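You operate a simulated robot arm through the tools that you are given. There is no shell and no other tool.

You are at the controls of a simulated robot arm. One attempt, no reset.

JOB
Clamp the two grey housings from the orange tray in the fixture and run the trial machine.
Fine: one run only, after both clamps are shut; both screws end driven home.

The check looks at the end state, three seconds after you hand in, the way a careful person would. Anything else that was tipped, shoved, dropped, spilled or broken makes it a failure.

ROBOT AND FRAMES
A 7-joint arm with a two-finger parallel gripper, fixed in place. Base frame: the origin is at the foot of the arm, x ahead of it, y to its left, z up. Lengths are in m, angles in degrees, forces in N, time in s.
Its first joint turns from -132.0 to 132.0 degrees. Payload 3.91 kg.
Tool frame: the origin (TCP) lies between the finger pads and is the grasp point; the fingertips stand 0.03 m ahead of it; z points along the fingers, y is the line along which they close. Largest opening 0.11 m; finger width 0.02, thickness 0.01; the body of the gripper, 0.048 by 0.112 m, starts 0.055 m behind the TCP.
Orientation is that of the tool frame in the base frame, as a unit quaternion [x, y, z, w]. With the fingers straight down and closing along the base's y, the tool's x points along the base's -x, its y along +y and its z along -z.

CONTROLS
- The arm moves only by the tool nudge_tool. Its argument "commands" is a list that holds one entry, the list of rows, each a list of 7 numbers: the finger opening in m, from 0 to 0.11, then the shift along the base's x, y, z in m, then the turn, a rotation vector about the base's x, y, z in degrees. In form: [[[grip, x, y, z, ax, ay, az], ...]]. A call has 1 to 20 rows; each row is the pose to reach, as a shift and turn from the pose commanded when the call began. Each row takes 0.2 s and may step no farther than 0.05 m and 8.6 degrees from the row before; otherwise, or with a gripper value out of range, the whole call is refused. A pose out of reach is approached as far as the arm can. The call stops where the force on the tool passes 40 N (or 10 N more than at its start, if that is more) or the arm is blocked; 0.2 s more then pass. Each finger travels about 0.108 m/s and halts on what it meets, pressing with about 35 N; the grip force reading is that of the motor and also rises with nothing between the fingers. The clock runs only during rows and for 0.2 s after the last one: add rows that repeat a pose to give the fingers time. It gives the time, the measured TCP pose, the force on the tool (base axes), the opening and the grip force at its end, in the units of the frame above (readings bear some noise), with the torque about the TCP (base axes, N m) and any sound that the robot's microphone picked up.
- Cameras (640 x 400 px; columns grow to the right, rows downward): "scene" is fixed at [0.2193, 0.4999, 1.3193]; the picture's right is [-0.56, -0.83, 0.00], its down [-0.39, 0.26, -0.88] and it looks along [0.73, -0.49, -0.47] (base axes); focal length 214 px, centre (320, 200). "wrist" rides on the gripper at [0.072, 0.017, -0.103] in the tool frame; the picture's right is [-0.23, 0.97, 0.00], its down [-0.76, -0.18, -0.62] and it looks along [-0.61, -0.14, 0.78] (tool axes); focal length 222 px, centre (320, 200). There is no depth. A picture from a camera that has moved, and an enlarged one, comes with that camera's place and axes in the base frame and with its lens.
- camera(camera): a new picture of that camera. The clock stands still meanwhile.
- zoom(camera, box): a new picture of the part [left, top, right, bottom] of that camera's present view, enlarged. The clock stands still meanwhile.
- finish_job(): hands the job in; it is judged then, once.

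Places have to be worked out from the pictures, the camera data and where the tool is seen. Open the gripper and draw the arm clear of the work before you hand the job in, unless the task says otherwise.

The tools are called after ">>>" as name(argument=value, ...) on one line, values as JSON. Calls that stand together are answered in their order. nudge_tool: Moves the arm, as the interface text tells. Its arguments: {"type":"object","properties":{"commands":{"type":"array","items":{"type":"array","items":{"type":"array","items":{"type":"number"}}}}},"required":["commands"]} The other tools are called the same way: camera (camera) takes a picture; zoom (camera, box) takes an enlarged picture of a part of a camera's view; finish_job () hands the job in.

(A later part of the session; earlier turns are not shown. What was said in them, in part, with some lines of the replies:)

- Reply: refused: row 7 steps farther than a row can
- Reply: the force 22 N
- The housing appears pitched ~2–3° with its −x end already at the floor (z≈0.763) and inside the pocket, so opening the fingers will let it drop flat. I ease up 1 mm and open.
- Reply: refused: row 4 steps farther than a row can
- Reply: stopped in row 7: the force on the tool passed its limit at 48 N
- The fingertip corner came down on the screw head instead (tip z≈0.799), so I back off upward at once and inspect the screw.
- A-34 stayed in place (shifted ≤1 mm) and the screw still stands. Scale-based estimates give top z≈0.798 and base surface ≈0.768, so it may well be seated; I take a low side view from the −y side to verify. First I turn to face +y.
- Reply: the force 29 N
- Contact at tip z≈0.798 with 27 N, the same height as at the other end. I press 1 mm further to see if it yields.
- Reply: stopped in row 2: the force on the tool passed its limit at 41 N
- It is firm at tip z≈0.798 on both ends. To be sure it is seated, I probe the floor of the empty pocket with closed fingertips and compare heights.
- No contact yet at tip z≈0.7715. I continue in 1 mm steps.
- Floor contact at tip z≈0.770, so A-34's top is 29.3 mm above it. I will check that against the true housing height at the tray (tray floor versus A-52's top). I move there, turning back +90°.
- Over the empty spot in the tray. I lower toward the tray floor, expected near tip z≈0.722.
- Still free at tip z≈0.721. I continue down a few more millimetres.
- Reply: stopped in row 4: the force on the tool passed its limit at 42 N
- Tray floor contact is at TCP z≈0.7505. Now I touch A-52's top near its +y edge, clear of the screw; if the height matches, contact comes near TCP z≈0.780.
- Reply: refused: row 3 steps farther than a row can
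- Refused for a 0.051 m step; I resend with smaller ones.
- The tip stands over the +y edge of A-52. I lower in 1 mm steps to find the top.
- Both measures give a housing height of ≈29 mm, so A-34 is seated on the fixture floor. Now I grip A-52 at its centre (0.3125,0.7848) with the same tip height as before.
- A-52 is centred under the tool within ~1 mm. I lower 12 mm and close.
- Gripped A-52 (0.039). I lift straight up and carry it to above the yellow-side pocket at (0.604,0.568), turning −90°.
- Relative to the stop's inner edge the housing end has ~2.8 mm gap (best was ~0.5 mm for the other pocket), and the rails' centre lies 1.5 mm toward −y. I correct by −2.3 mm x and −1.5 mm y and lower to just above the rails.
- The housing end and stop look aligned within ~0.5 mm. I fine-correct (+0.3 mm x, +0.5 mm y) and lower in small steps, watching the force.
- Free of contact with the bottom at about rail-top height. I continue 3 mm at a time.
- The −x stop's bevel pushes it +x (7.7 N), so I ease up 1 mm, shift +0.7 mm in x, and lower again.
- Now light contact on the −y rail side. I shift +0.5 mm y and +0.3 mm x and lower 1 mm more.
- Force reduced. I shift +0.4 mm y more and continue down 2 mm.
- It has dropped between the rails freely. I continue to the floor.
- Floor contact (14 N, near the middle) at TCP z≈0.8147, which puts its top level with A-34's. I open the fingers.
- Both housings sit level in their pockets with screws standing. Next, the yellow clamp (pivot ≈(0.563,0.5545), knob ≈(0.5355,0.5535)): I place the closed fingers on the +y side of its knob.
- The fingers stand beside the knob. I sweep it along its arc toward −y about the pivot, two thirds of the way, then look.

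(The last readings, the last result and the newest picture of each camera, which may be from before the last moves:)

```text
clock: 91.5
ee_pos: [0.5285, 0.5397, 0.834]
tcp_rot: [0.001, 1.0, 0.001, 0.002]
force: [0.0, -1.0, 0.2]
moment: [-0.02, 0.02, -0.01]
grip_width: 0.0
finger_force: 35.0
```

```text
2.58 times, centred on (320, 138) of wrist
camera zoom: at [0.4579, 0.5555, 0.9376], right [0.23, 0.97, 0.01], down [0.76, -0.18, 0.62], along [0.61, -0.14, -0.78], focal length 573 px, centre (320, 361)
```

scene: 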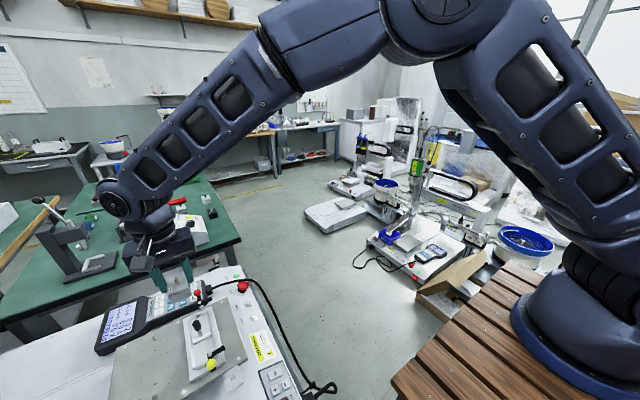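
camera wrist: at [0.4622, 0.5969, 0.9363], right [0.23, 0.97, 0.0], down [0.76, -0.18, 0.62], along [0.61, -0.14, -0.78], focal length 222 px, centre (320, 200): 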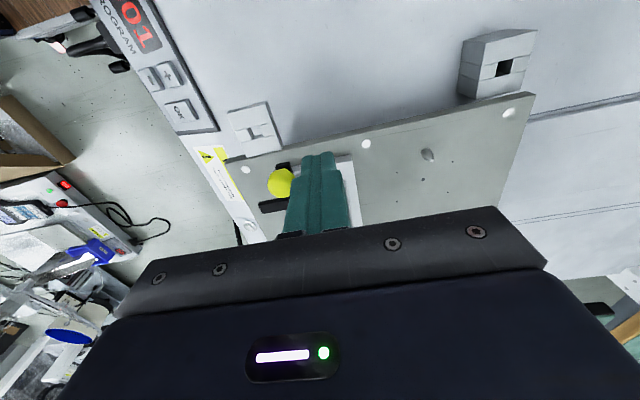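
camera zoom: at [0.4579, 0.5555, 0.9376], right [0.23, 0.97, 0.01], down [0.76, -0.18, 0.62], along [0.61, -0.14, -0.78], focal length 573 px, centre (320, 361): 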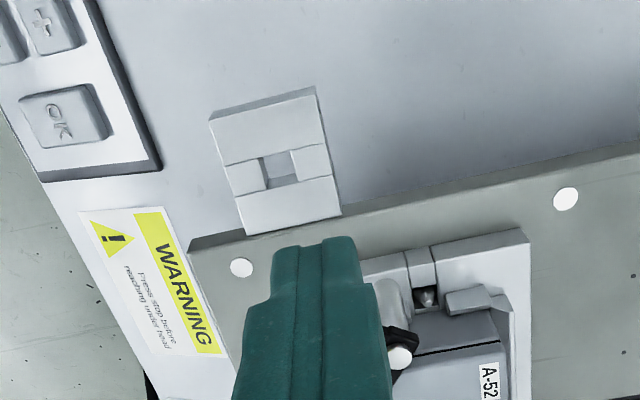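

The knob is moving with the fingers with hardly any force. I continue the arc to the end.

>>> nudge_tool(commands=[[[0.0, 0.003, -0.0045, 0, 0, 0, 0], [0.0, 0.0065, -0.0083, 0, 0, 0, 0], [0.0, 0.0095, -0.0107, 0, 0, 0, 0], [0.0, 0.0125, -0.0125, 0, 0, 0, 0], [0.0, 0.0145, -0.0127, 0, 0, 0, 0], [0.0, 0.0165, -0.0127, 0, 0, 0, 0]]])

>>> zoom(camera="scene", box=[170, 310, 250, 390])

>>> zoom(camera="wrist", box=[230, 60, 410, 215])

```text
clock: 92.9
ee_pos: [0.5467, 0.5256, 0.833]
tcp_rot: [0.001, 1.0, 0.002, 0.002]
force: [-5.3, -0.8, 0.5]
moment: [0.0, 0.07, 0.04]
grip_width: 0.0001
finger_force: 35.3
```

```text
5.00 times, centred on (210, 350) of scene
camera zoom: at [0.2193, 0.4999, 1.3193], right [-0.56, -0.83, 0.0], down [-0.39, 0.26, -0.88], along [0.73, -0.49, -0.47], focal length 1072 px, centre (870, -550)
```

zoom: 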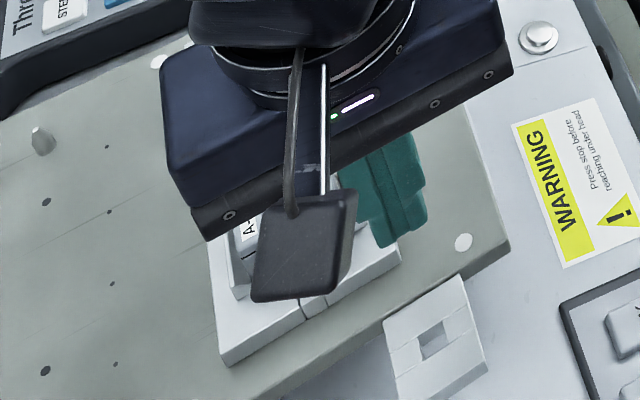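

```text
2.58 times, centred on (320, 138) of wrist
camera zoom: at [0.4736, 0.542, 0.9374], right [0.23, 0.97, 0.0], down [0.76, -0.18, 0.62], along [0.61, -0.14, -0.78], focal length 573 px, centre (320, 361)
```

zoom: 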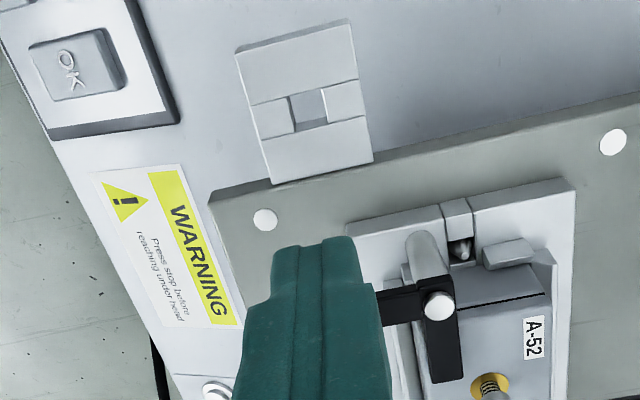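

The arm now lies over A-52. I push slightly further to see whether it is against its end.

>>> nudge_tool(commands=[[[0.0, 0.001, 0, 0, 0, 0, 0], [0.0, 0.002, 0, 0, 0, 0, 0], [0.0, 0.002, 0, 0, 0, 0, 0]]])

```text
clock: 93.7
ee_pos: [0.5467, 0.5268, 0.8348]
tcp_rot: [0.0, 1.0, 0.001, 0.002]
force: [-29.3, -5.5, -0.3]
moment: [-0.11, 0.58, -0.01]
grip_width: 0.0
finger_force: 35.1
```

29 N against the end stop — the yellow clamp is fully closed. I back off and rise to look.

>>> nudge_tool(commands=[[[0.0, -0.003, 0, 0, 0, 0, 0], [0.0, -0.008, 0, 0, 0, 0, 0], [0.0, -0.008, 0, 0.03, 0, 0, 0], [0.0, -0.008, 0, 0.07, 0, 0, 0], [0.0, 0.03, 0.0, 0.1, 0, 0, 0], [0.0, 0.07, 0.0, 0.12, 0, 0, 0], [0.0, 0.11, 0.0, 0.13, 0, 0, 0], [0.0, 0.15, 0.01, 0.13, 0, 0, 0]]])

>>> zoom(camera="wrist", box=[220, 0, 380, 120])

>>> zoom(camera="scene", box=[170, 290, 240, 370])

```text
clock: 95.5
ee_pos: [0.699, 0.5362, 0.9664]
tcp_rot: [0.0, 1.0, 0.001, 0.002]
force: [0.0, 0.3, 1.5]
moment: [-0.01, -0.02, 0.01]
grip_width: 0.0001
finger_force: 35.1
```

```text
3.33 times, centred on (300, 60) of wrist
camera zoom: at [0.6266, 0.5523, 1.0685], right [0.23, 0.97, 0.0], down [0.76, -0.18, 0.63], along [0.61, -0.14, -0.78], focal length 740 px, centre (387, 667)
```

zoom: 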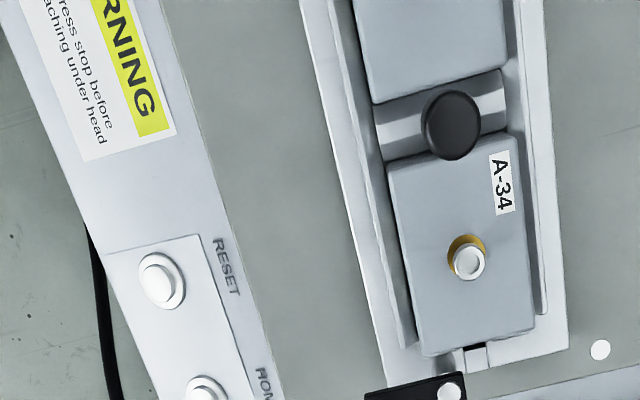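

```text
5.00 times, centred on (205, 330) of scene
camera zoom: at [0.2193, 0.4999, 1.3193], right [-0.56, -0.83, 0.0], down [-0.39, 0.26, -0.88], along [0.73, -0.49, -0.47], focal length 1072 px, centre (895, -450)
```

zoom: 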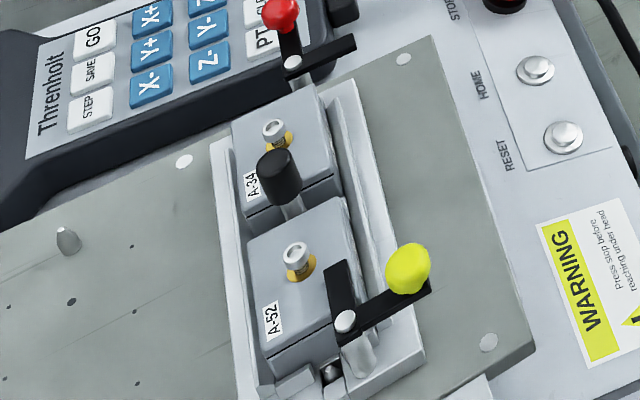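

The yellow clamp is shut over A-52. Now I bring the closed fingers to the +y side of the red knob (≈(0.743,0.5535)).

>>> nudge_tool(commands=[[[0.0, 0.02, 0.02, 0, 0, 0, 0], [0.0, 0.0452, 0.0446, 0, 0, 0, 0], [0.0, 0.0452, 0.0446, -0.04, 0, 0, 0], [0.0, 0.0452, 0.0446, -0.08, 0, 0, 0], [0.0, 0.0452, 0.0446, -0.115, 0, 0, 0], [0.0, 0.0452, 0.0446, -0.13, 0, 0, 0], [0.0, 0.0452, 0.0446, -0.13, 0, 0, 0]]])

>>> zoom(camera="wrist", box=[200, 60, 440, 215])

>>> zoom(camera="scene", box=[160, 260, 260, 360])

```text
clock: 97.1
ee_pos: [0.7435, 0.5804, 0.8349]
tcp_rot: [0.001, 1.0, 0.001, 0.001]
force: [-0.4, 1.0, -0.1]
moment: [-0.01, 0.02, 0.0]
grip_width: 0.0002
finger_force: 34.8
```

```text
2.58 times, centred on (320, 138) of wrist
camera zoom: at [0.672, 0.5961, 0.9372], right [0.23, 0.97, 0.0], down [0.76, -0.18, 0.62], along [0.61, -0.14, -0.78], focal length 573 px, centre (320, 361)
```

zoom: 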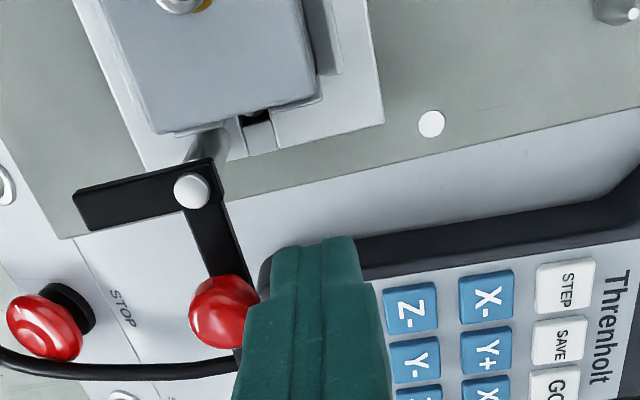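

```text
4.00 times, centred on (210, 310) of scene
camera zoom: at [0.2193, 0.4999, 1.3193], right [-0.56, -0.83, 0.0], down [-0.39, 0.26, -0.88], along [0.73, -0.49, -0.47], focal length 858 px, centre (760, -240)
```

zoom: 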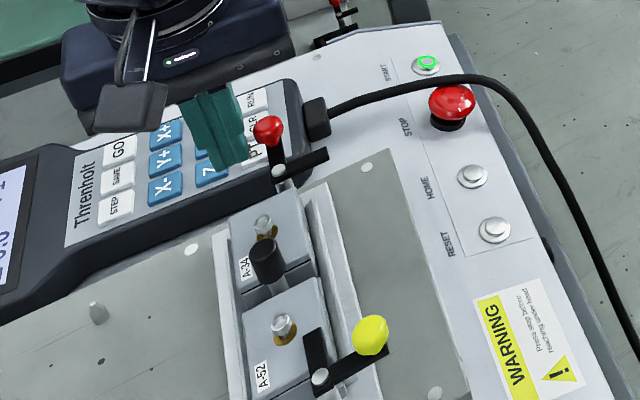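

The fingers are beside the red knob. I sweep it clockwise along its arc toward −y.

>>> nudge_tool(commands=[[[0.0, 0.002, -0.0035, 0, 0, 0, 0], [0.0, 0.002, -0.0065, 0, 0, 0, 0], [0.0, 0.0032, -0.0105, 0, 0, 0, 0], [0.0, 0.0054, -0.0144, 0, 0, 0, 0], [0.0, 0.007, -0.019, 0, 0, 0, 0], [0.0, 0.0085, -0.0234, 0, 0, 0, 0], [0.0, 0.0088, -0.028, 0, 0, 0, 0], [0.0, 0.0085, -0.0325, 0, 0, 0, 0], [0.0, 0.007, -0.037, 0, 0, 0, 0], [0.0, 0.0053, -0.0419, 0, 0, 0, 0], [0.0, 0.0023, -0.0464, 0, 0, 0, 0], [0.0, -0.0012, -0.0502, 0, 0, 0, 0], [0.0, -0.0042, -0.0526, 0, 0, 0, 0], [0.0, -0.0072, -0.0544, 0, 0, 0, 0]]])

>>> zoom(camera="scene", box=[160, 260, 260, 360])

>>> zoom(camera="wrist", box=[200, 40, 440, 215])

```text
clock: 100.1
ee_pos: [0.7369, 0.5268, 0.8349]
tcp_rot: [0.002, 1.0, 0.003, 0.002]
force: [0.4, 0.1, -0.5]
moment: [0.0, 0.01, -0.03]
grip_width: 0.0
finger_force: 35.2
```

```text
4.00 times, centred on (210, 310) of scene
camera zoom: at [0.2193, 0.4999, 1.3193], right [-0.56, -0.83, 0.0], down [-0.39, 0.26, -0.88], along [0.73, -0.49, -0.47], focal length 858 px, centre (760, -240)
```

zoom: 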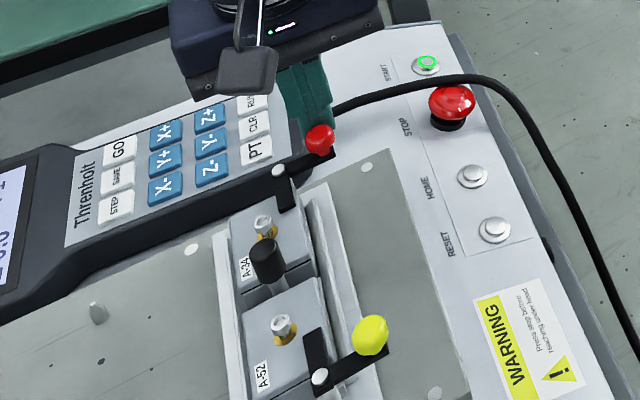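

```text
2.29 times, centred on (320, 128) of wrist
camera zoom: at [0.6648, 0.5427, 0.9373], right [0.23, 0.97, 0.0], down [0.76, -0.18, 0.62], along [0.61, -0.14, -0.78], focal length 508 px, centre (320, 366)
```

zoom: 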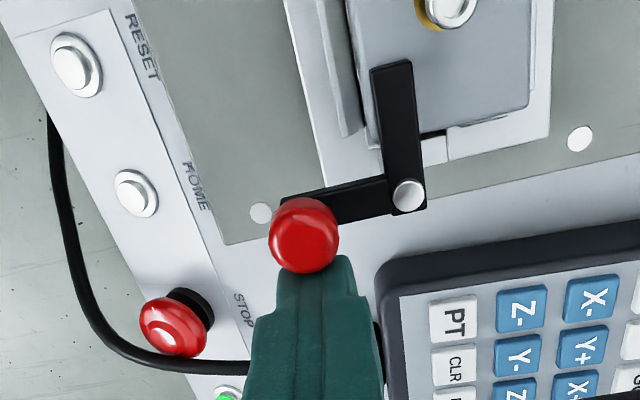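

Nearly closed, with the arm over A-34. I push the last few millimetres in −x until the end stop is felt.

>>> nudge_tool(commands=[[[0.0, -0.001, 0, 0, 0, 0, 0], [0.0, -0.002, 0, 0, 0, 0, 0], [0.0, -0.003, 0, 0, 0, 0, 0], [0.0, -0.004, 0, 0, 0, 0, 0], [0.0, -0.004, 0, 0, 0, 0, 0]]])

```text
clock: 101.3
ee_pos: [0.7345, 0.5275, 0.8347]
tcp_rot: [0.001, 1.0, 0.001, 0.001]
force: [15.2, -0.4, -2.0]
moment: [0.0, -0.34, 0.0]
grip_width: 0.0
finger_force: 34.6
```

>>> nudge_tool(commands=[[[0.0, -0.0008, 0, 0, 0, 0, 0], [0.0, -0.0008, 0, 0, 0, 0, 0]]])

>>> zoom(camera="wrist", box=[200, 40, 440, 215])

```text
clock: 101.9
ee_pos: [0.7347, 0.5264, 0.8358]
tcp_rot: [0.002, 1.0, 0.002, 0.003]
force: [31.8, 0.5, -0.4]
moment: [-0.08, -0.58, -0.03]
grip_width: 0.0001
finger_force: 35.2
```

```text
2.29 times, centred on (320, 128) of wrist
camera zoom: at [0.6617, 0.5421, 0.9381], right [0.23, 0.97, 0.01], down [0.76, -0.18, 0.63], along [0.61, -0.14, -0.78], focal length 508 px, centre (320, 366)
```

zoom: 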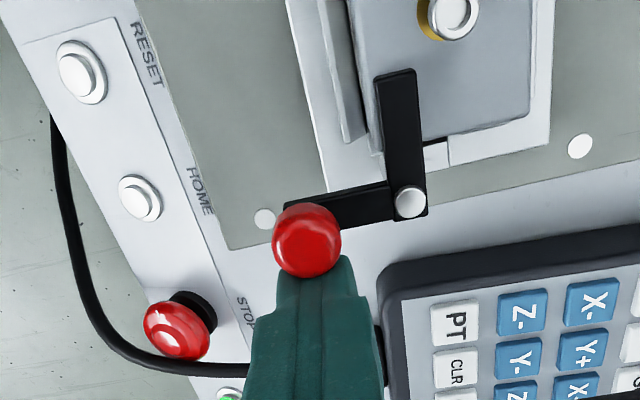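

Both clamps are shut (32 N at the stop). I back away, rise and turn toward the gantry head to check its state before starting.

>>> nudge_tool(commands=[[[0.0, 0.005, 0, 0, 0, 0, 0], [0.0, 0.01, 0, 0.02, 0, 0, 0], [0.0, 0.01, 0, 0.06, 0, 0, 0], [0.0, 0.0, -0.01, 0.1, 0, 0, 8.5], [0.0, -0.03, -0.02, 0.13, 0, 0, 17], [0.0, -0.06, -0.03, 0.16, 0, 0, 25.5], [0.0, -0.09, -0.04, 0.19, 0, 0, 34], [0.0, -0.12, -0.05, 0.22, 0, 0, 42.5], [0.0, -0.15, -0.06, 0.25, 0, 0, 51], [0.0, -0.18, -0.07, 0.26, 0, 0, 59.5], [0.0, -0.21, -0.08, 0.26, 0, 0, 68], [0.0, -0.24, -0.08, 0.26, 0, 0, 76], [0.0, -0.27, -0.08, 0.26, 0, 0, 84], [0.0, -0.28, -0.08, 0.26, 0, 0, 90]]])

>>> nudge_tool(commands=[[[0.0, -0.01, 0, 0.0, 8.5, 0, 0], [0.0, -0.02, 0, 0.0, 17, 0, 0], [0.0, -0.03, 0, 0.0, 25.5, 0, 0], [0.0, -0.03, 0, 0.0, 34, 0, 0], [0.0, -0.03, 0, 0.0, 42.5, 0, 0], [0.0, -0.03, 0, 0.0, 51, 0, 0], [0.0, -0.03, 0, 0.0, 57, 0, 0]]])

>>> camera(camera="wrist")

>>> camera(camera="scene")

```text
clock: 104.9
ee_pos: [0.4508, 0.4444, 1.0953]
tcp_rot: [0.708, -0.707, -0.002, -0.001]
force: [-0.7, 0.0, -0.2]
moment: [0.0, 0.02, 0.06]
grip_width: 0.0
finger_force: 35.2
```

```text
clock: 106.5
ee_pos: [0.4243, 0.4452, 1.0936]
tcp_rot: [-0.62, 0.621, 0.341, 0.337]
force: [1.9, -0.5, -0.2]
moment: [0.06, 0.06, 0.08]
grip_width: 0.0001
finger_force: 35.3
```

```text
taken
camera wrist: at [0.4076, 0.3187, 1.0895], right [-0.97, 0.12, 0.19], down [0.18, -0.11, 0.98], along [0.14, 0.99, 0.09], focal length 222 px, centre (320, 200)
```

wrist: 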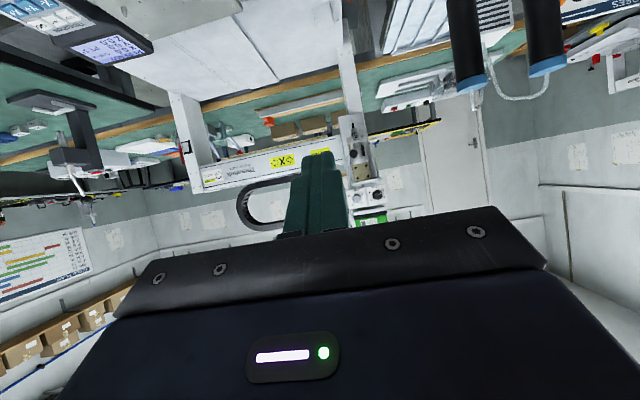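

```text
taken
```

scene: 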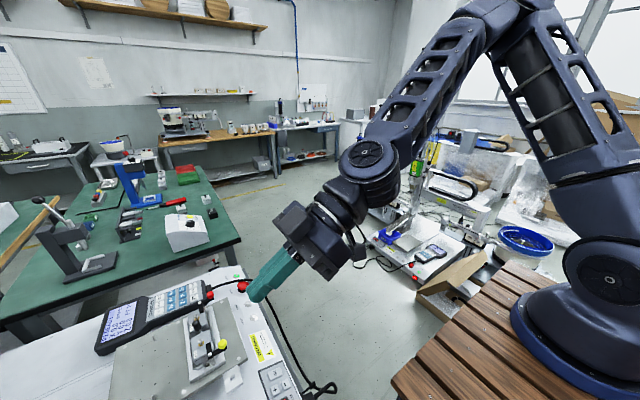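

>>> zoom(camera="wrist", box=[320, 100, 420, 220])

>>> zoom(camera="wrist", box=[340, 170, 400, 215])

>>> zoom(camera="scene", box=[90, 280, 250, 370])

>>> zoom(camera="scene", box=[170, 250, 300, 370])

```text
3.33 times, centred on (370, 160) of wrist
camera zoom: at [0.4076, 0.3187, 1.0895], right [-0.97, 0.12, 0.19], down [0.18, -0.11, 0.98], along [0.14, 0.99, 0.09], focal length 740 px, centre (153, 333)
```

zoom: 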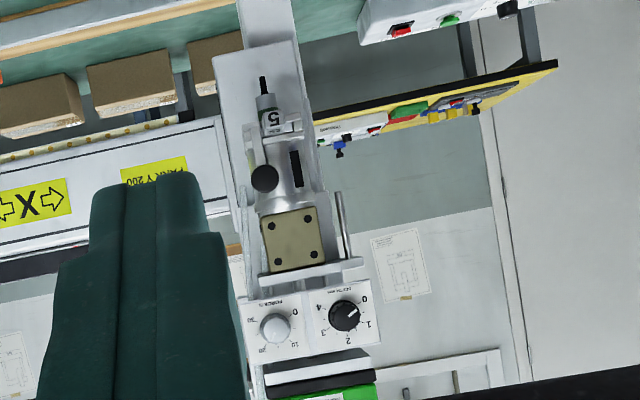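

```text
8.89 times, centred on (370, 192) of wrist
camera zoom: at [0.4076, 0.3187, 1.0895], right [-0.97, 0.12, 0.19], down [0.18, -0.11, 0.98], along [0.14, 0.99, 0.09], focal length 1974 px, centre (-124, 267)
```

zoom: 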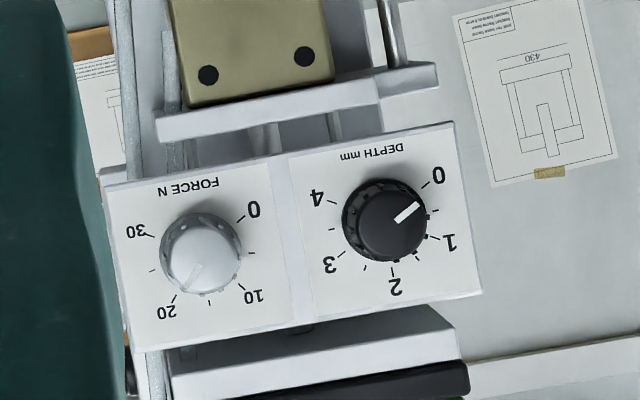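

```text
4.00 times, centred on (170, 325) of scene
camera zoom: at [0.2193, 0.4999, 1.3193], right [-0.56, -0.83, 0.0], down [-0.39, 0.26, -0.88], along [0.73, -0.49, -0.47], focal length 858 px, centre (920, -300)
```

zoom: 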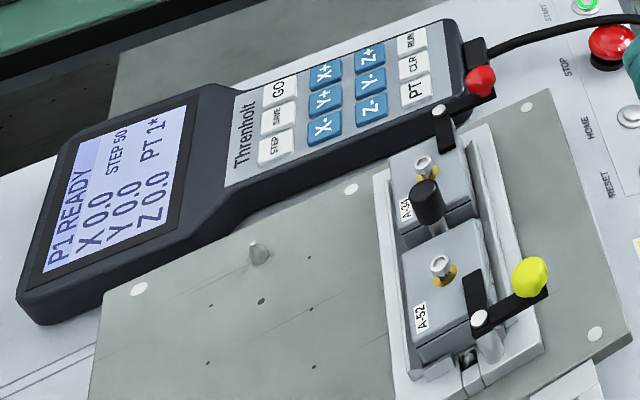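

```text
3.33 times, centred on (235, 310) of scene
camera zoom: at [0.2193, 0.4999, 1.3193], right [-0.56, -0.83, 0.0], down [-0.39, 0.26, -0.88], along [0.73, -0.49, -0.47], focal length 715 px, centre (603, -167)
```

zoom: 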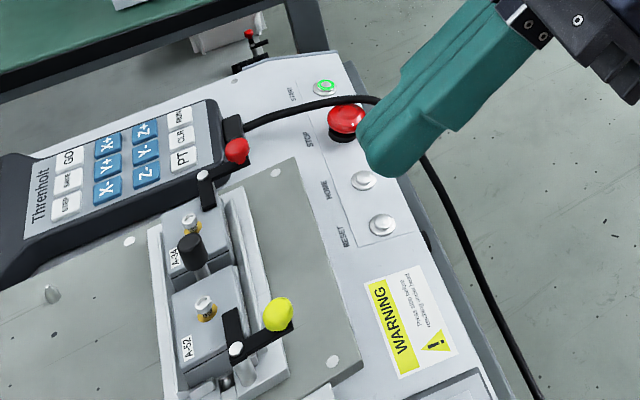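

The head carries a size-5 bit (matching the socket-head screws), force ≈20 N, pendant shows P1 READY, program 001. I leave those settings and go over to the START button for a closer view, first returning the tool upright.

>>> nudge_tool(commands=[[[0.0, 0.03, 0, 0.0, -8.5, 0, 0], [0.0, 0.06, 0, 0.0, -17, 0, 0], [0.0, 0.09, 0, 0.0, -25.5, 0, 0], [0.0, 0.12, 0, 0.0, -34, 0, 0], [0.0, 0.15, 0, 0.0, -42.5, 0, 0], [0.0, 0.18, 0, 0.0, -51, 0, 0], [0.0, 0.21, 0, 0, -57, 0, 0]]])

>>> nudge_tool(commands=[[[0.0, 0.02, 0, 0.0, 0, 0, -8.5], [0.0, 0.04, 0, -0.01, 0, 0, -17], [0.0, 0.06, 0, -0.02, 0, 0, -25.5], [0.0, 0.08, 0, -0.04, 0, 0, -34], [0.0, 0.1, 0, -0.06, 0, 0, -42.5], [0.0, 0.12, 0.01, -0.08, 0, 0, -51], [0.0, 0.14, 0.02, -0.1, 0, 0, -59.5], [0.0, 0.155, 0.03, -0.12, 0, 0, -68], [0.0, 0.165, 0.035, -0.14, 0, 0, -76], [0.0, 0.165, 0.035, -0.15, 0, 0, -84], [0.0, 0.165, 0.035, -0.16, 0, 0, -90]]])

>>> camera(camera="wrist")

>>> zoom(camera="wrist", box=[140, 80, 340, 220])

```text
clock: 108.1
ee_pos: [0.6311, 0.447, 1.0947]
tcp_rot: [-0.706, 0.708, 0.001, -0.001]
force: [0.6, 0.5, 0.4]
moment: [0.02, -0.05, 0.0]
grip_width: 0.0002
finger_force: 35.1
```

```text
clock: 110.5
ee_pos: [0.797, 0.4823, 0.9341]
tcp_rot: [0.002, 1.0, 0.002, 0.001]
force: [0.0, 0.5, -0.3]
moment: [0.01, 0.01, -0.01]
grip_width: 0.0
finger_force: 34.7
```

```text
taken
camera wrist: at [0.7244, 0.4968, 1.0379], right [0.23, 0.97, 0.0], down [0.76, -0.18, 0.62], along [0.61, -0.14, -0.78], focal length 222 px, centre (320, 200)
```

wrist: 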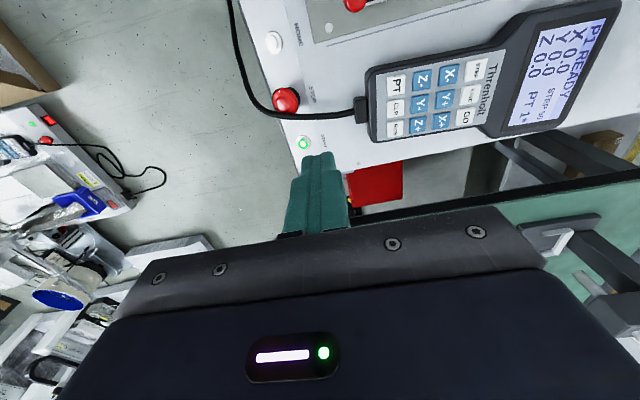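

```text
2.86 times, centred on (240, 150) of wrist
camera zoom: at [0.7244, 0.4968, 1.0379], right [0.23, 0.97, 0.0], down [0.76, -0.18, 0.62], along [0.61, -0.14, -0.78], focal length 635 px, centre (549, 343)
```

zoom: 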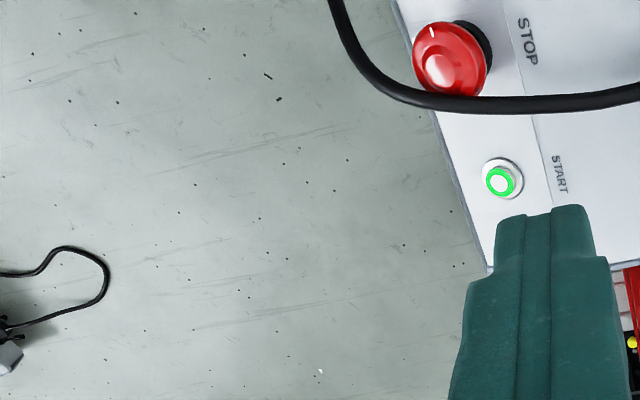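

START appears farther and lower than the plate (≈(0.87,0.435), z≈0.68). I lower the tool to get a closer second view and triangulate it properly.

>>> nudge_tool(commands=[[[0.0, 0.01, 0.005, -0.04, 0, 0, 0], [0.0, 0.02, 0.01, -0.08, 0, 0, 0], [0.0, 0.02, 0.01, -0.12, 0, 0, 0], [0.0, 0.02, 0.01, -0.12, 0, 0, 0]]])

>>> camera(camera="wrist")

>>> zoom(camera="wrist", box=[200, 80, 340, 220])

>>> zoom(camera="scene", box=[170, 240, 290, 330])

```text
clock: 111.5
ee_pos: [0.8174, 0.4906, 0.8145]
tcp_rot: [0.002, 1.0, 0.001, 0.002]
force: [0.1, -0.1, -0.4]
moment: [0.03, 0.01, 0.01]
grip_width: 0.0
finger_force: 35.3
```

```text
taken
camera wrist: at [0.7454, 0.5065, 0.9181], right [0.23, 0.97, 0.0], down [0.76, -0.18, 0.62], along [0.61, -0.14, -0.78], focal length 222 px, centre (320, 200)
```

wrist: 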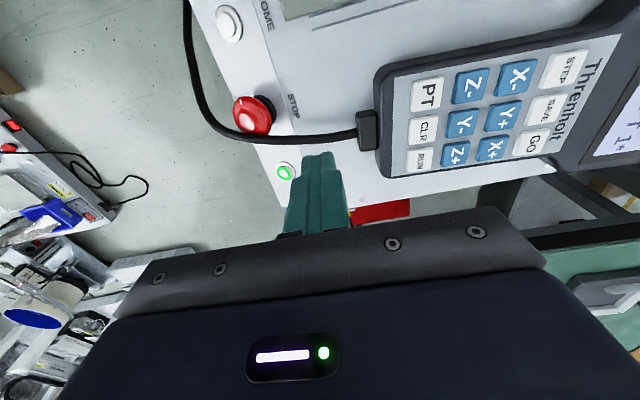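

```text
2.86 times, centred on (270, 150) of wrist
camera zoom: at [0.7454, 0.5065, 0.9181], right [0.23, 0.97, 0.0], down [0.76, -0.18, 0.62], along [0.61, -0.14, -0.78], focal length 635 px, centre (463, 343)
```

zoom: 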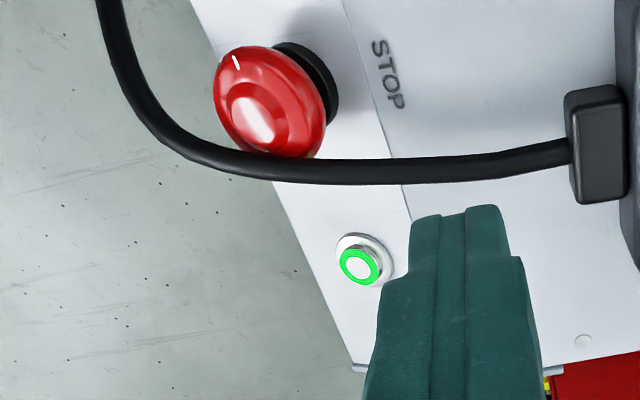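

```text
4.44 times, centred on (230, 285) of scene
camera zoom: at [0.2193, 0.4999, 1.3193], right [-0.56, -0.83, 0.0], down [-0.39, 0.26, -0.88], along [0.73, -0.49, -0.47], focal length 953 px, centre (720, -178)
```

zoom: 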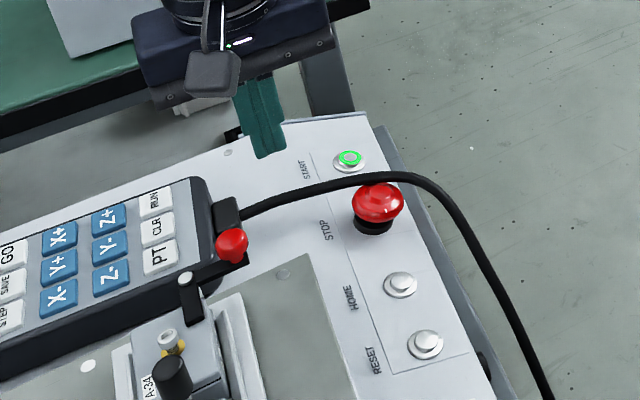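

START triangulates to (0.874,0.436), cap z≈0.688 (r≈0.977, just within reach). I move above it and check alignment.

>>> nudge_tool(commands=[[[0.0, 0.02, -0.02, 0.0, 0, 0, 0], [0.0, 0.04, -0.04, 0.0, 0, 0, 0], [0.0, 0.057, -0.0557, 0, 0, 0, 0], [0.0, 0.057, -0.0557, -0.03, 0, 0, 0], [0.0, 0.057, -0.0557, -0.06, 0, 0, 0], [0.0, 0.057, -0.0557, -0.06, 0, 0, 0]]])

>>> zoom(camera="wrist", box=[200, 80, 400, 220])

>>> zoom(camera="scene", box=[190, 240, 290, 310])

```text
clock: 112.9
ee_pos: [0.8737, 0.4372, 0.755]
tcp_rot: [0.002, 1.0, 0.001, 0.001]
force: [-0.3, 0.4, 0.3]
moment: [-0.01, 0.02, 0.0]
grip_width: 0.0
finger_force: 34.9
```

```text
2.86 times, centred on (300, 150) of wrist
camera zoom: at [0.8016, 0.4532, 0.8579], right [0.23, 0.97, 0.0], down [0.76, -0.18, 0.62], along [0.61, -0.14, -0.78], focal length 635 px, centre (377, 343)
```

zoom: 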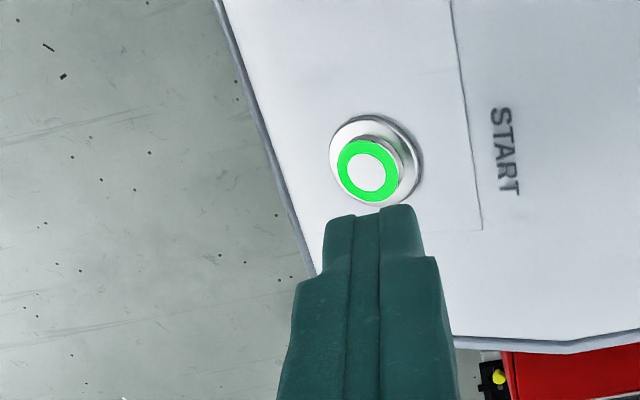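

```text
5.71 times, centred on (240, 275) of scene
camera zoom: at [0.2193, 0.4999, 1.3193], right [-0.56, -0.83, 0.0], down [-0.39, 0.26, -0.88], along [0.73, -0.49, -0.47], focal length 1226 px, centre (777, -229)
```

zoom: 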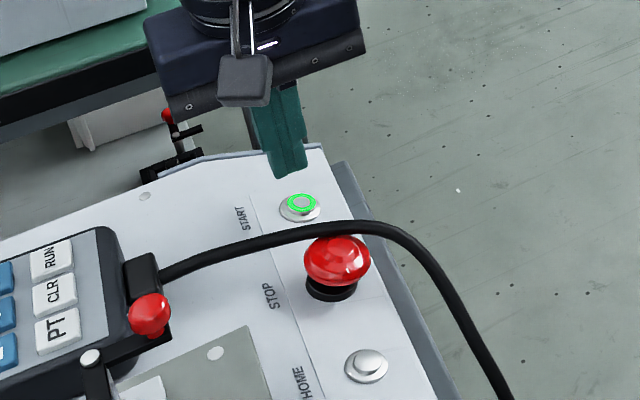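

The fingertips are aligned over the START cap (2 mm y correction). I lower to just above it, then press in small steps.

>>> nudge_tool(commands=[[[0.0, 0, -0.002, -0.01, 0, 0, 0], [0.0, 0, -0.002, -0.02, 0, 0, 0], [0.0, 0, -0.002, -0.03, 0, 0, 0], [0.0, 0, -0.002, -0.033, 0, 0, 0], [0.0, 0, -0.002, -0.033, 0, 0, 0]]])

>>> zoom(camera="wrist", box=[200, 80, 400, 220])

>>> zoom(camera="scene", box=[190, 240, 290, 310])

```text
clock: 114.2
ee_pos: [0.8737, 0.4356, 0.7271]
tcp_rot: [0.001, 1.0, 0.003, 0.003]
force: [-6.6, -6.7, 13.0]
moment: [-0.07, 0.25, 0.07]
grip_width: 0.0
finger_force: 34.9
heard: click
stopped in row 5: the force on the tool passed its limit at 41 N (the readings are from after the stop); the commanded pose is now the measured one
```

```text
2.86 times, centred on (300, 150) of wrist
camera zoom: at [0.8013, 0.4511, 0.8292], right [0.23, 0.97, 0.01], down [0.76, -0.18, 0.63], along [0.61, -0.14, -0.78], focal length 635 px, centre (377, 343)
```

zoom: 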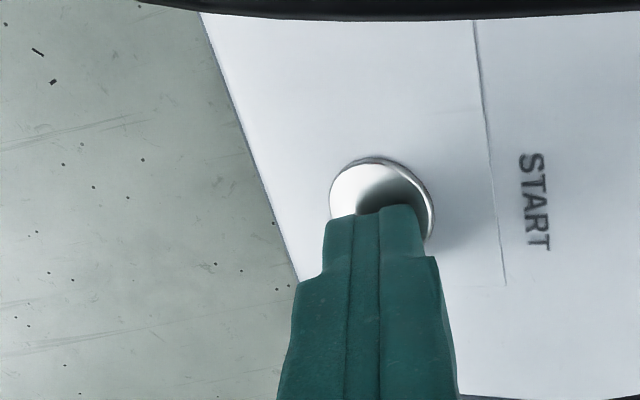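

```text
5.71 times, centred on (240, 275) of scene
camera zoom: at [0.2193, 0.4999, 1.3193], right [-0.56, -0.83, 0.0], down [-0.39, 0.26, -0.88], along [0.73, -0.49, -0.47], focal length 1226 px, centre (777, -229)
```

zoom: 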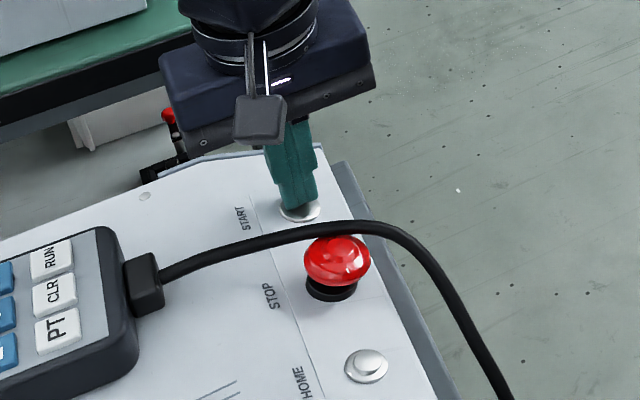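

A click was heard and the plate has already moved: the machine is running. I lift straight off the button and stay clear.

>>> nudge_tool(commands=[[[0.0, 0, 0, 0.02, 0, 0, 0], [0.0, 0, 0, 0.05, 0, 0, 0], [0.0, 0, 0, 0.09, 0, 0, 0], [0.0, 0, 0, 0.13, 0, 0, 0]]])

>>> camera(camera="scene")

>>> camera(camera="wrist")

```text
clock: 115.2
ee_pos: [0.874, 0.437, 0.8541]
tcp_rot: [0.001, 1.0, 0.002, 0.003]
force: [0.9, -0.4, -0.5]
moment: [-0.02, -0.02, 0.0]
grip_width: 0.0002
finger_force: 34.7
```

```text
taken
```

scene: 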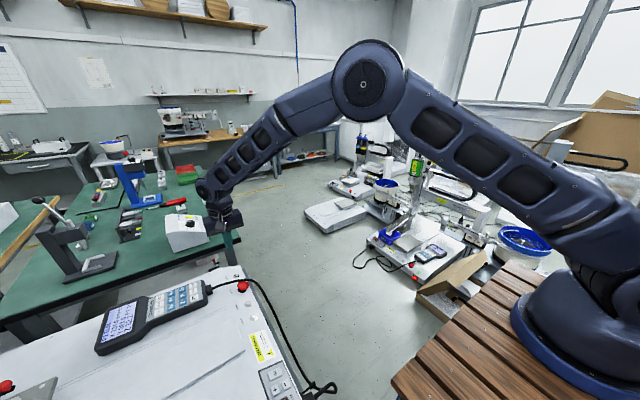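

```text
taken
camera wrist: at [0.8018, 0.4512, 0.9568], right [0.23, 0.97, 0.01], down [0.76, -0.18, 0.63], along [0.61, -0.14, -0.78], focal length 222 px, centre (320, 200)
```

wrist: 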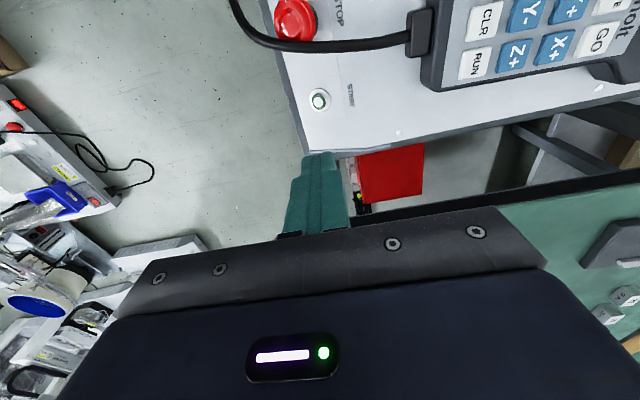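

The plate has gone under the head. I move to a clear viewing spot in front of the machine while it runs.

>>> nudge_tool(commands=[[[0.0, -0.02, -0.01, 0.04, 0, 0, 8.5], [0.0, -0.05, -0.02, 0.07, 0, 0, 17], [0.0, -0.08, -0.03, 0.1, 0, 0, 25.5], [0.0, -0.11, -0.04, 0.13, 0, 0, 34], [0.0, -0.14, -0.05, 0.16, 0, 0, 42.5], [0.0, -0.17, -0.06, 0.19, 0, 0, 51], [0.0, -0.2, -0.07, 0.22, 0, 0, 59.5], [0.0, -0.22, -0.08, 0.24, 0, 0, 68], [0.0, -0.24, -0.09, 0.25, 0, 0, 76], [0.0, -0.25, -0.1, 0.25, 0, 0, 84], [0.0, -0.25, -0.11, 0.25, 0, 0, 90]]])

>>> nudge_tool(commands=[[[0.0, 0, 0, 0, 8.5, 0, 0], [0.0, 0, 0, 0, 17, 0, 0], [0.0, 0, 0, 0, 25.5, 0, 0], [0.0, 0, 0, 0, 34, 0, 0], [0.0, 0, 0, 0, 40, 0, 0]]])

>>> camera(camera="wrist")

>>> zoom(camera="wrist", box=[180, 60, 460, 220])

>>> zoom(camera="scene", box=[80, 270, 240, 370])

```text
clock: 117.6
ee_pos: [0.624, 0.3255, 1.1052]
tcp_rot: [-0.707, 0.707, 0.004, -0.001]
force: [0.1, 0.3, -0.1]
moment: [-0.01, 0.02, 0.02]
grip_width: 0.0
finger_force: 35.2
```

```text
clock: 118.8
ee_pos: [0.6244, 0.3261, 1.1054]
tcp_rot: [0.664, -0.663, -0.246, -0.242]
force: [-0.3, 0.8, 0.7]
moment: [-0.06, 0.03, 0.01]
grip_width: 0.0003
finger_force: 35.2
```

```text
taken
camera wrist: at [0.6078, 0.2035, 1.1365], right [-0.97, 0.17, 0.15], down [0.18, 0.18, 0.97], along [0.14, 0.97, -0.2], focal length 222 px, centre (320, 200)
```

wrist: 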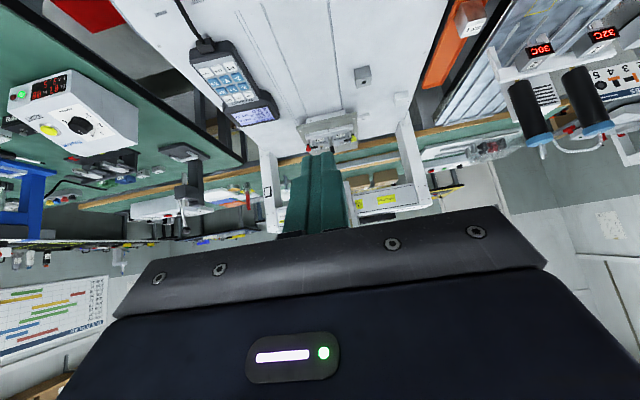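

```text
2.29 times, centred on (320, 140) of wrist
camera zoom: at [0.6078, 0.2035, 1.1365], right [-0.97, 0.17, 0.15], down [0.18, 0.18, 0.97], along [0.14, 0.97, -0.2], focal length 508 px, centre (320, 337)
```

zoom: 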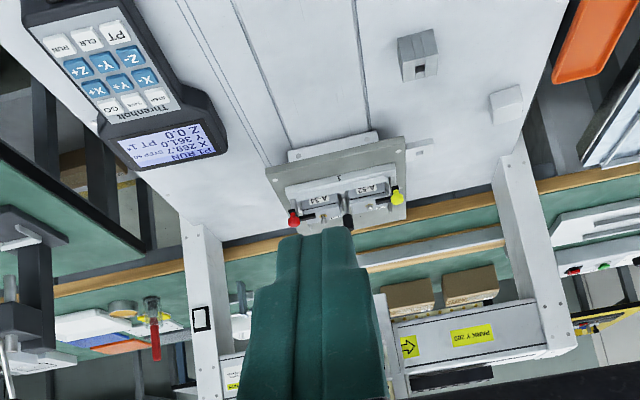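

```text
4.00 times, centred on (160, 320) of scene
camera zoom: at [0.2193, 0.4999, 1.3193], right [-0.56, -0.83, 0.0], down [-0.39, 0.26, -0.88], along [0.73, -0.49, -0.47], focal length 858 px, centre (960, -280)
```

zoom: 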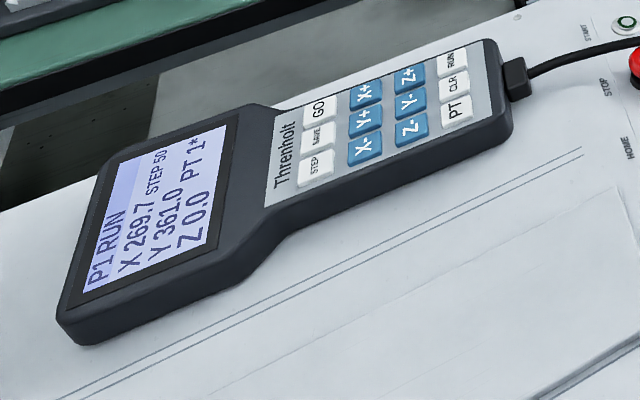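

The pendant reads P1 RUN with the plate at Y 361 under the head. I open the fingers for a clear view and wait while it works.

>>> nudge_tool(commands=[[[0.04, 0, 0, 0, 0, 0, 0], [0.08, 0, 0, 0, 0, 0, 0], [0.11, 0, 0, 0, 0, 0, 0], [0.11, 0, 0, 0, 0, 0, 0], [0.11, 0, 0, 0, 0, 0, 0]]])

>>> zoom(camera="wrist", box=[240, 90, 440, 210])

>>> zoom(camera="wrist", box=[0, 60, 140, 160])

```text
clock: 120.0
ee_pos: [0.6231, 0.3258, 1.1051]
tcp_rot: [0.664, -0.664, -0.246, -0.241]
force: [-0.5, -0.3, 0.1]
moment: [0.0, 0.0, -0.02]
grip_width: 0.1101
finger_force: 0.1
```

```text
3.20 times, centred on (340, 150) of wrist
camera zoom: at [0.6081, 0.203, 1.1365], right [-0.97, 0.17, 0.15], down [0.18, 0.18, 0.97], along [0.14, 0.97, -0.2], focal length 711 px, centre (256, 360)
```

zoom: 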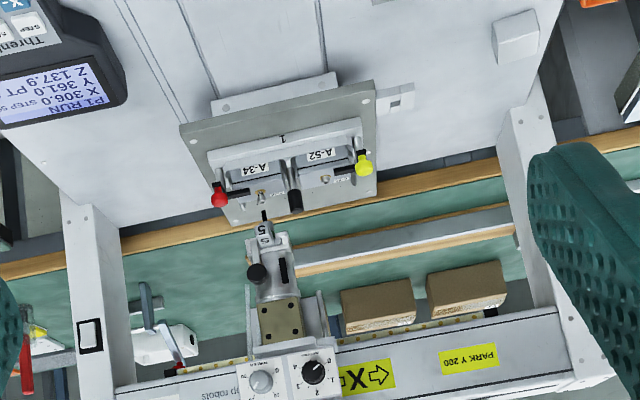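

```text
4.00 times, centred on (70, 110) of wrist
camera zoom: at [0.6081, 0.203, 1.1365], right [-0.97, 0.17, 0.15], down [0.18, 0.18, 0.97], along [0.14, 0.97, -0.2], focal length 888 px, centre (1320, 560)
```

zoom: 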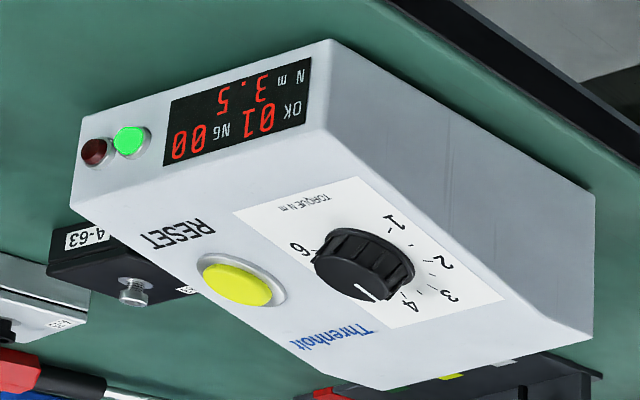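

The driver controller shows OK 01, NG 00 at 3.5 Nm: the first screw is home and the head is now at A-34. I keep waiting.

>>> nudge_tool(commands=[[[0.11, 0, 0, 0, 0, 0, 0], [0.11, 0, 0, 0, 0, 0, 0], [0.11, 0, 0, 0, 0, 0, 0], [0.11, 0, 0, 0, 0, 0, 0], [0.11, 0, 0, 0, 0, 0, 0], [0.11, 0, 0, 0, 0, 0, 0], [0.11, 0, 0, 0, 0, 0, 0], [0.11, 0, 0, 0, 0, 0, 0], [0.11, 0, 0, 0, 0, 0, 0], [0.11, 0, 0, 0, 0, 0, 0], [0.11, 0, 0, 0, 0, 0, 0], [0.11, 0, 0, 0, 0, 0, 0]]])

>>> camera(camera="wrist")

>>> zoom(camera="wrist", box=[0, 60, 140, 160])

>>> zoom(camera="scene", box=[80, 270, 260, 390])

```text
clock: 122.6
ee_pos: [0.6248, 0.3257, 1.1053]
tcp_rot: [-0.664, 0.664, 0.245, 0.242]
force: [-0.3, 0.5, 0.0]
moment: [-0.02, 0.02, 0.05]
grip_width: 0.11
finger_force: 0.0
```

```text
taken
camera wrist: at [0.6081, 0.203, 1.1365], right [-0.97, 0.17, 0.15], down [0.18, 0.18, 0.97], along [0.14, 0.97, -0.2], focal length 222 px, centre (320, 200)
```

wrist: 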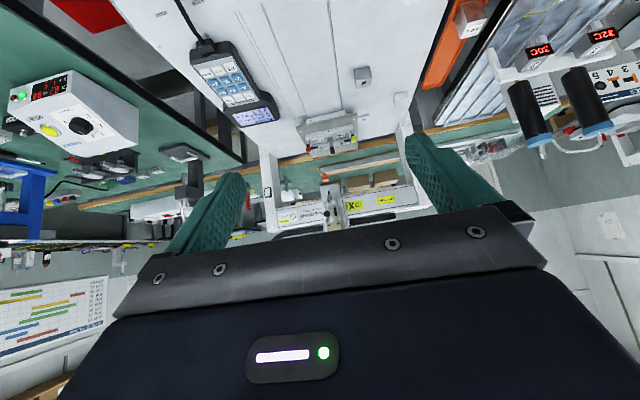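

```text
4.00 times, centred on (70, 110) of wrist
camera zoom: at [0.6081, 0.203, 1.1365], right [-0.97, 0.17, 0.15], down [0.18, 0.18, 0.97], along [0.14, 0.97, -0.2], focal length 888 px, centre (1320, 560)
```

zoom: 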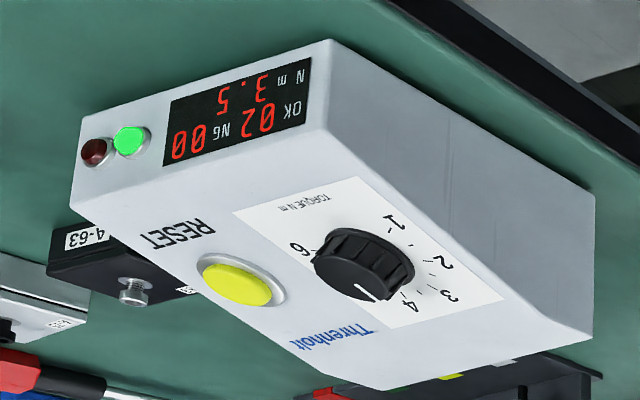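

```text
3.33 times, centred on (170, 330) of scene
camera zoom: at [0.2193, 0.4999, 1.3193], right [-0.56, -0.83, 0.0], down [-0.39, 0.26, -0.88], along [0.73, -0.49, -0.47], focal length 715 px, centre (820, -233)
```

zoom: 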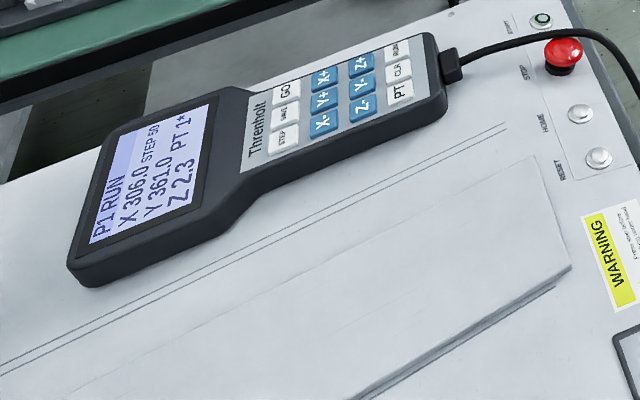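

OK 02, NG 00: both screws are driven and the head is raised. I wait for the plate to return and the machine to become ready.

>>> nudge_tool(commands=[[[0.11, 0, 0, 0, 0, 0, 0], [0.11, 0, 0, 0, 0, 0, 0], [0.11, 0, 0, 0, 0, 0, 0], [0.11, 0, 0, 0, 0, 0, 0], [0.11, 0, 0, 0, 0, 0, 0], [0.11, 0, 0, 0, 0, 0, 0], [0.11, 0, 0, 0, 0, 0, 0], [0.11, 0, 0, 0, 0, 0, 0], [0.11, 0, 0, 0, 0, 0, 0], [0.11, 0, 0, 0, 0, 0, 0], [0.11, 0, 0, 0, 0, 0, 0], [0.11, 0, 0, 0, 0, 0, 0], [0.11, 0, 0, 0, 0, 0, 0], [0.11, 0, 0, 0, 0, 0, 0], [0.11, 0, 0, 0, 0, 0, 0]]])

>>> camera(camera="scene")

>>> zoom(camera="scene", box=[80, 270, 260, 390])

>>> camera(camera="wrist")

```text
clock: 125.8
ee_pos: [0.6242, 0.3241, 1.1049]
tcp_rot: [0.664, -0.664, -0.246, -0.242]
force: [-0.3, 0.7, -0.3]
moment: [0.02, -0.02, -0.01]
grip_width: 0.1103
finger_force: 0.2
```

```text
taken
```

scene: 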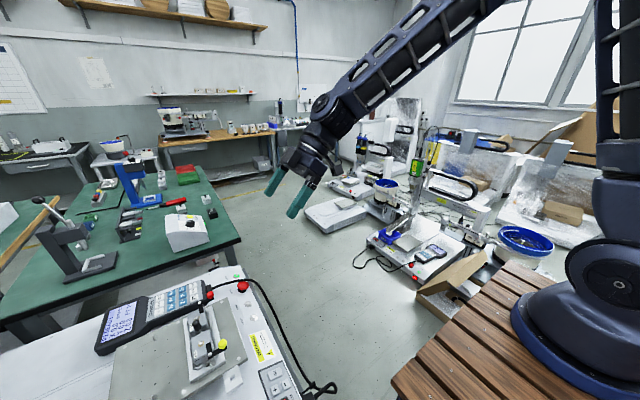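

```text
3.33 times, centred on (170, 330) of scene
camera zoom: at [0.2193, 0.4999, 1.3193], right [-0.56, -0.83, 0.0], down [-0.39, 0.26, -0.88], along [0.73, -0.49, -0.47], focal length 715 px, centre (820, -233)
```

zoom: 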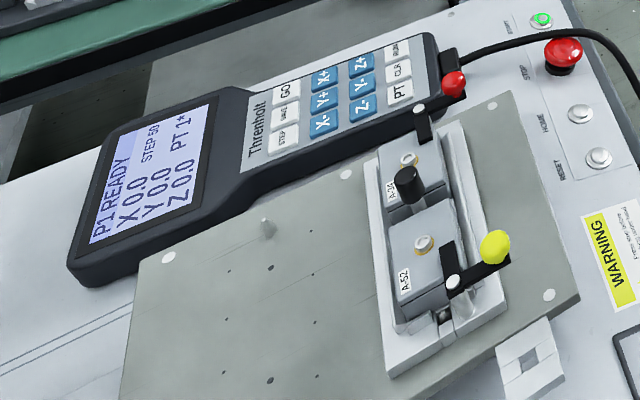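

```text
taken
camera wrist: at [0.6081, 0.203, 1.1365], right [-0.97, 0.17, 0.15], down [0.18, 0.18, 0.97], along [0.14, 0.97, -0.2], focal length 222 px, centre (320, 200)
```

wrist: 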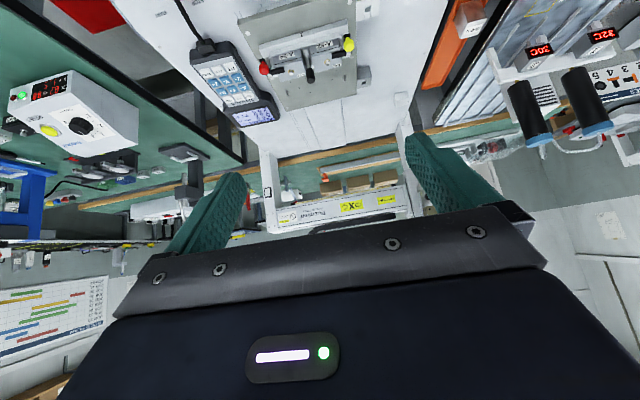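

The plate is back, P1 READY again, START relit, and both clamps remain shut. I zoom in once more on the screws and the tray before handing in.

>>> zoom(camera="scene", box=[175, 295, 235, 360])

>>> zoom(camera="wrist", box=[240, 0, 380, 100])

>>> zoom(camera="wrist", box=[400, 0, 520, 100])

```text
6.15 times, centred on (205, 328) of scene
camera zoom: at [0.2193, 0.4999, 1.3193], right [-0.56, -0.83, 0.0], down [-0.39, 0.26, -0.88], along [0.73, -0.49, -0.47], focal length 1320 px, centre (1028, -585)
```

zoom: 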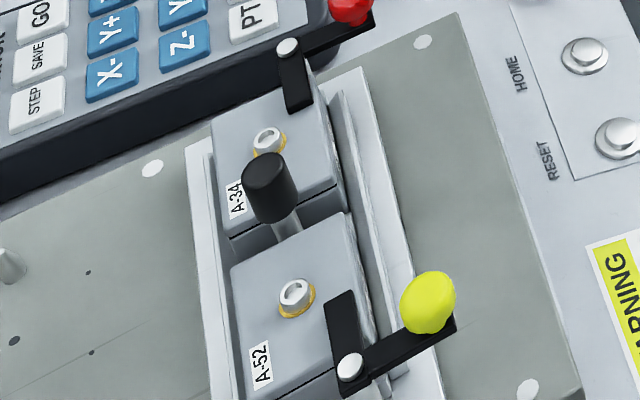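

```text
4.00 times, centred on (310, 50) of wrist
camera zoom: at [0.6081, 0.203, 1.1365], right [-0.97, 0.17, 0.15], down [0.18, 0.18, 0.97], along [0.14, 0.97, -0.2], focal length 888 px, centre (360, 800)
```

zoom: 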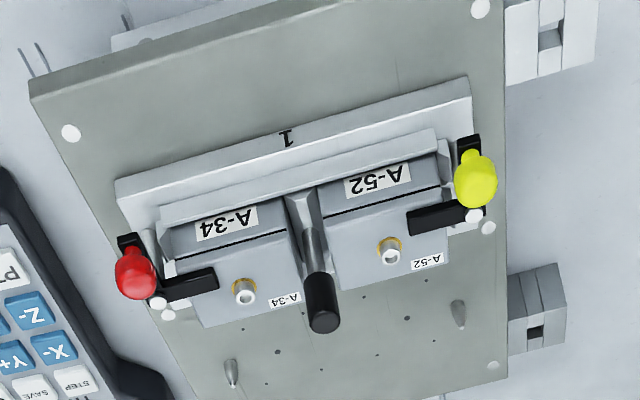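

```text
4.00 times, centred on (460, 50) of wrist
camera zoom: at [0.6081, 0.203, 1.1365], right [-0.97, 0.17, 0.15], down [0.18, 0.18, 0.97], along [0.14, 0.97, -0.2], focal length 888 px, centre (-240, 800)
```

zoom: 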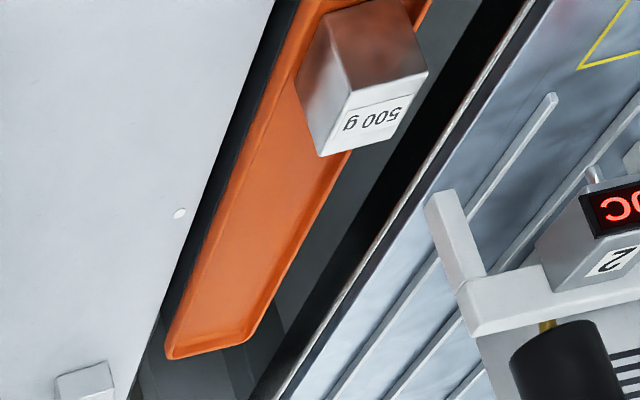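

Both screw heads sit down on their bushings, the housings are clamped, the tray and weights are undisturbed, the gripper is open and the arm is clear. I hand in the job.

>>> finish_job()

```text
The job is handed in.
```

I clamped both grey housings (A-34 and A-52) in the fixture, ran the Threnholt machine once after both clamps were shut, and handed the job in. The driver's controller showed OK 02, NG 00 at 3.5 Nm. In the last pictures both screw heads sit down on their bushings.

- **Placement:** A-34 is under the red clamp and A-52 under the yellow one. A-34 caught on an end stop on the way in and slid up a few millimetres in the grip. I checked its height afterwards, and it sits on the pocket floor.
- **Contacts above the force limit:** Pressing on A-34 to check its seating stopped the arm at 48 N and again at 41 N, and probing the tray floor stopped it at 42 N. The 48 N press shifted A-34 by about 1 mm inside its pocket. Nothing was tipped or damaged that I could see.
- **Which machine:** The wording "trial machine" was not certain. The neighbouring bench has a box labelled TRIAL, but it belongs to a feeder setup. The fixture, clamps and screwdriving head are all on the Threnholt, so I pressed START there. I left its program (001) and its force and depth settings as they were.
- **End state:** The machine is back at P1 READY, the gripper is open, and the arm is clear of the work.
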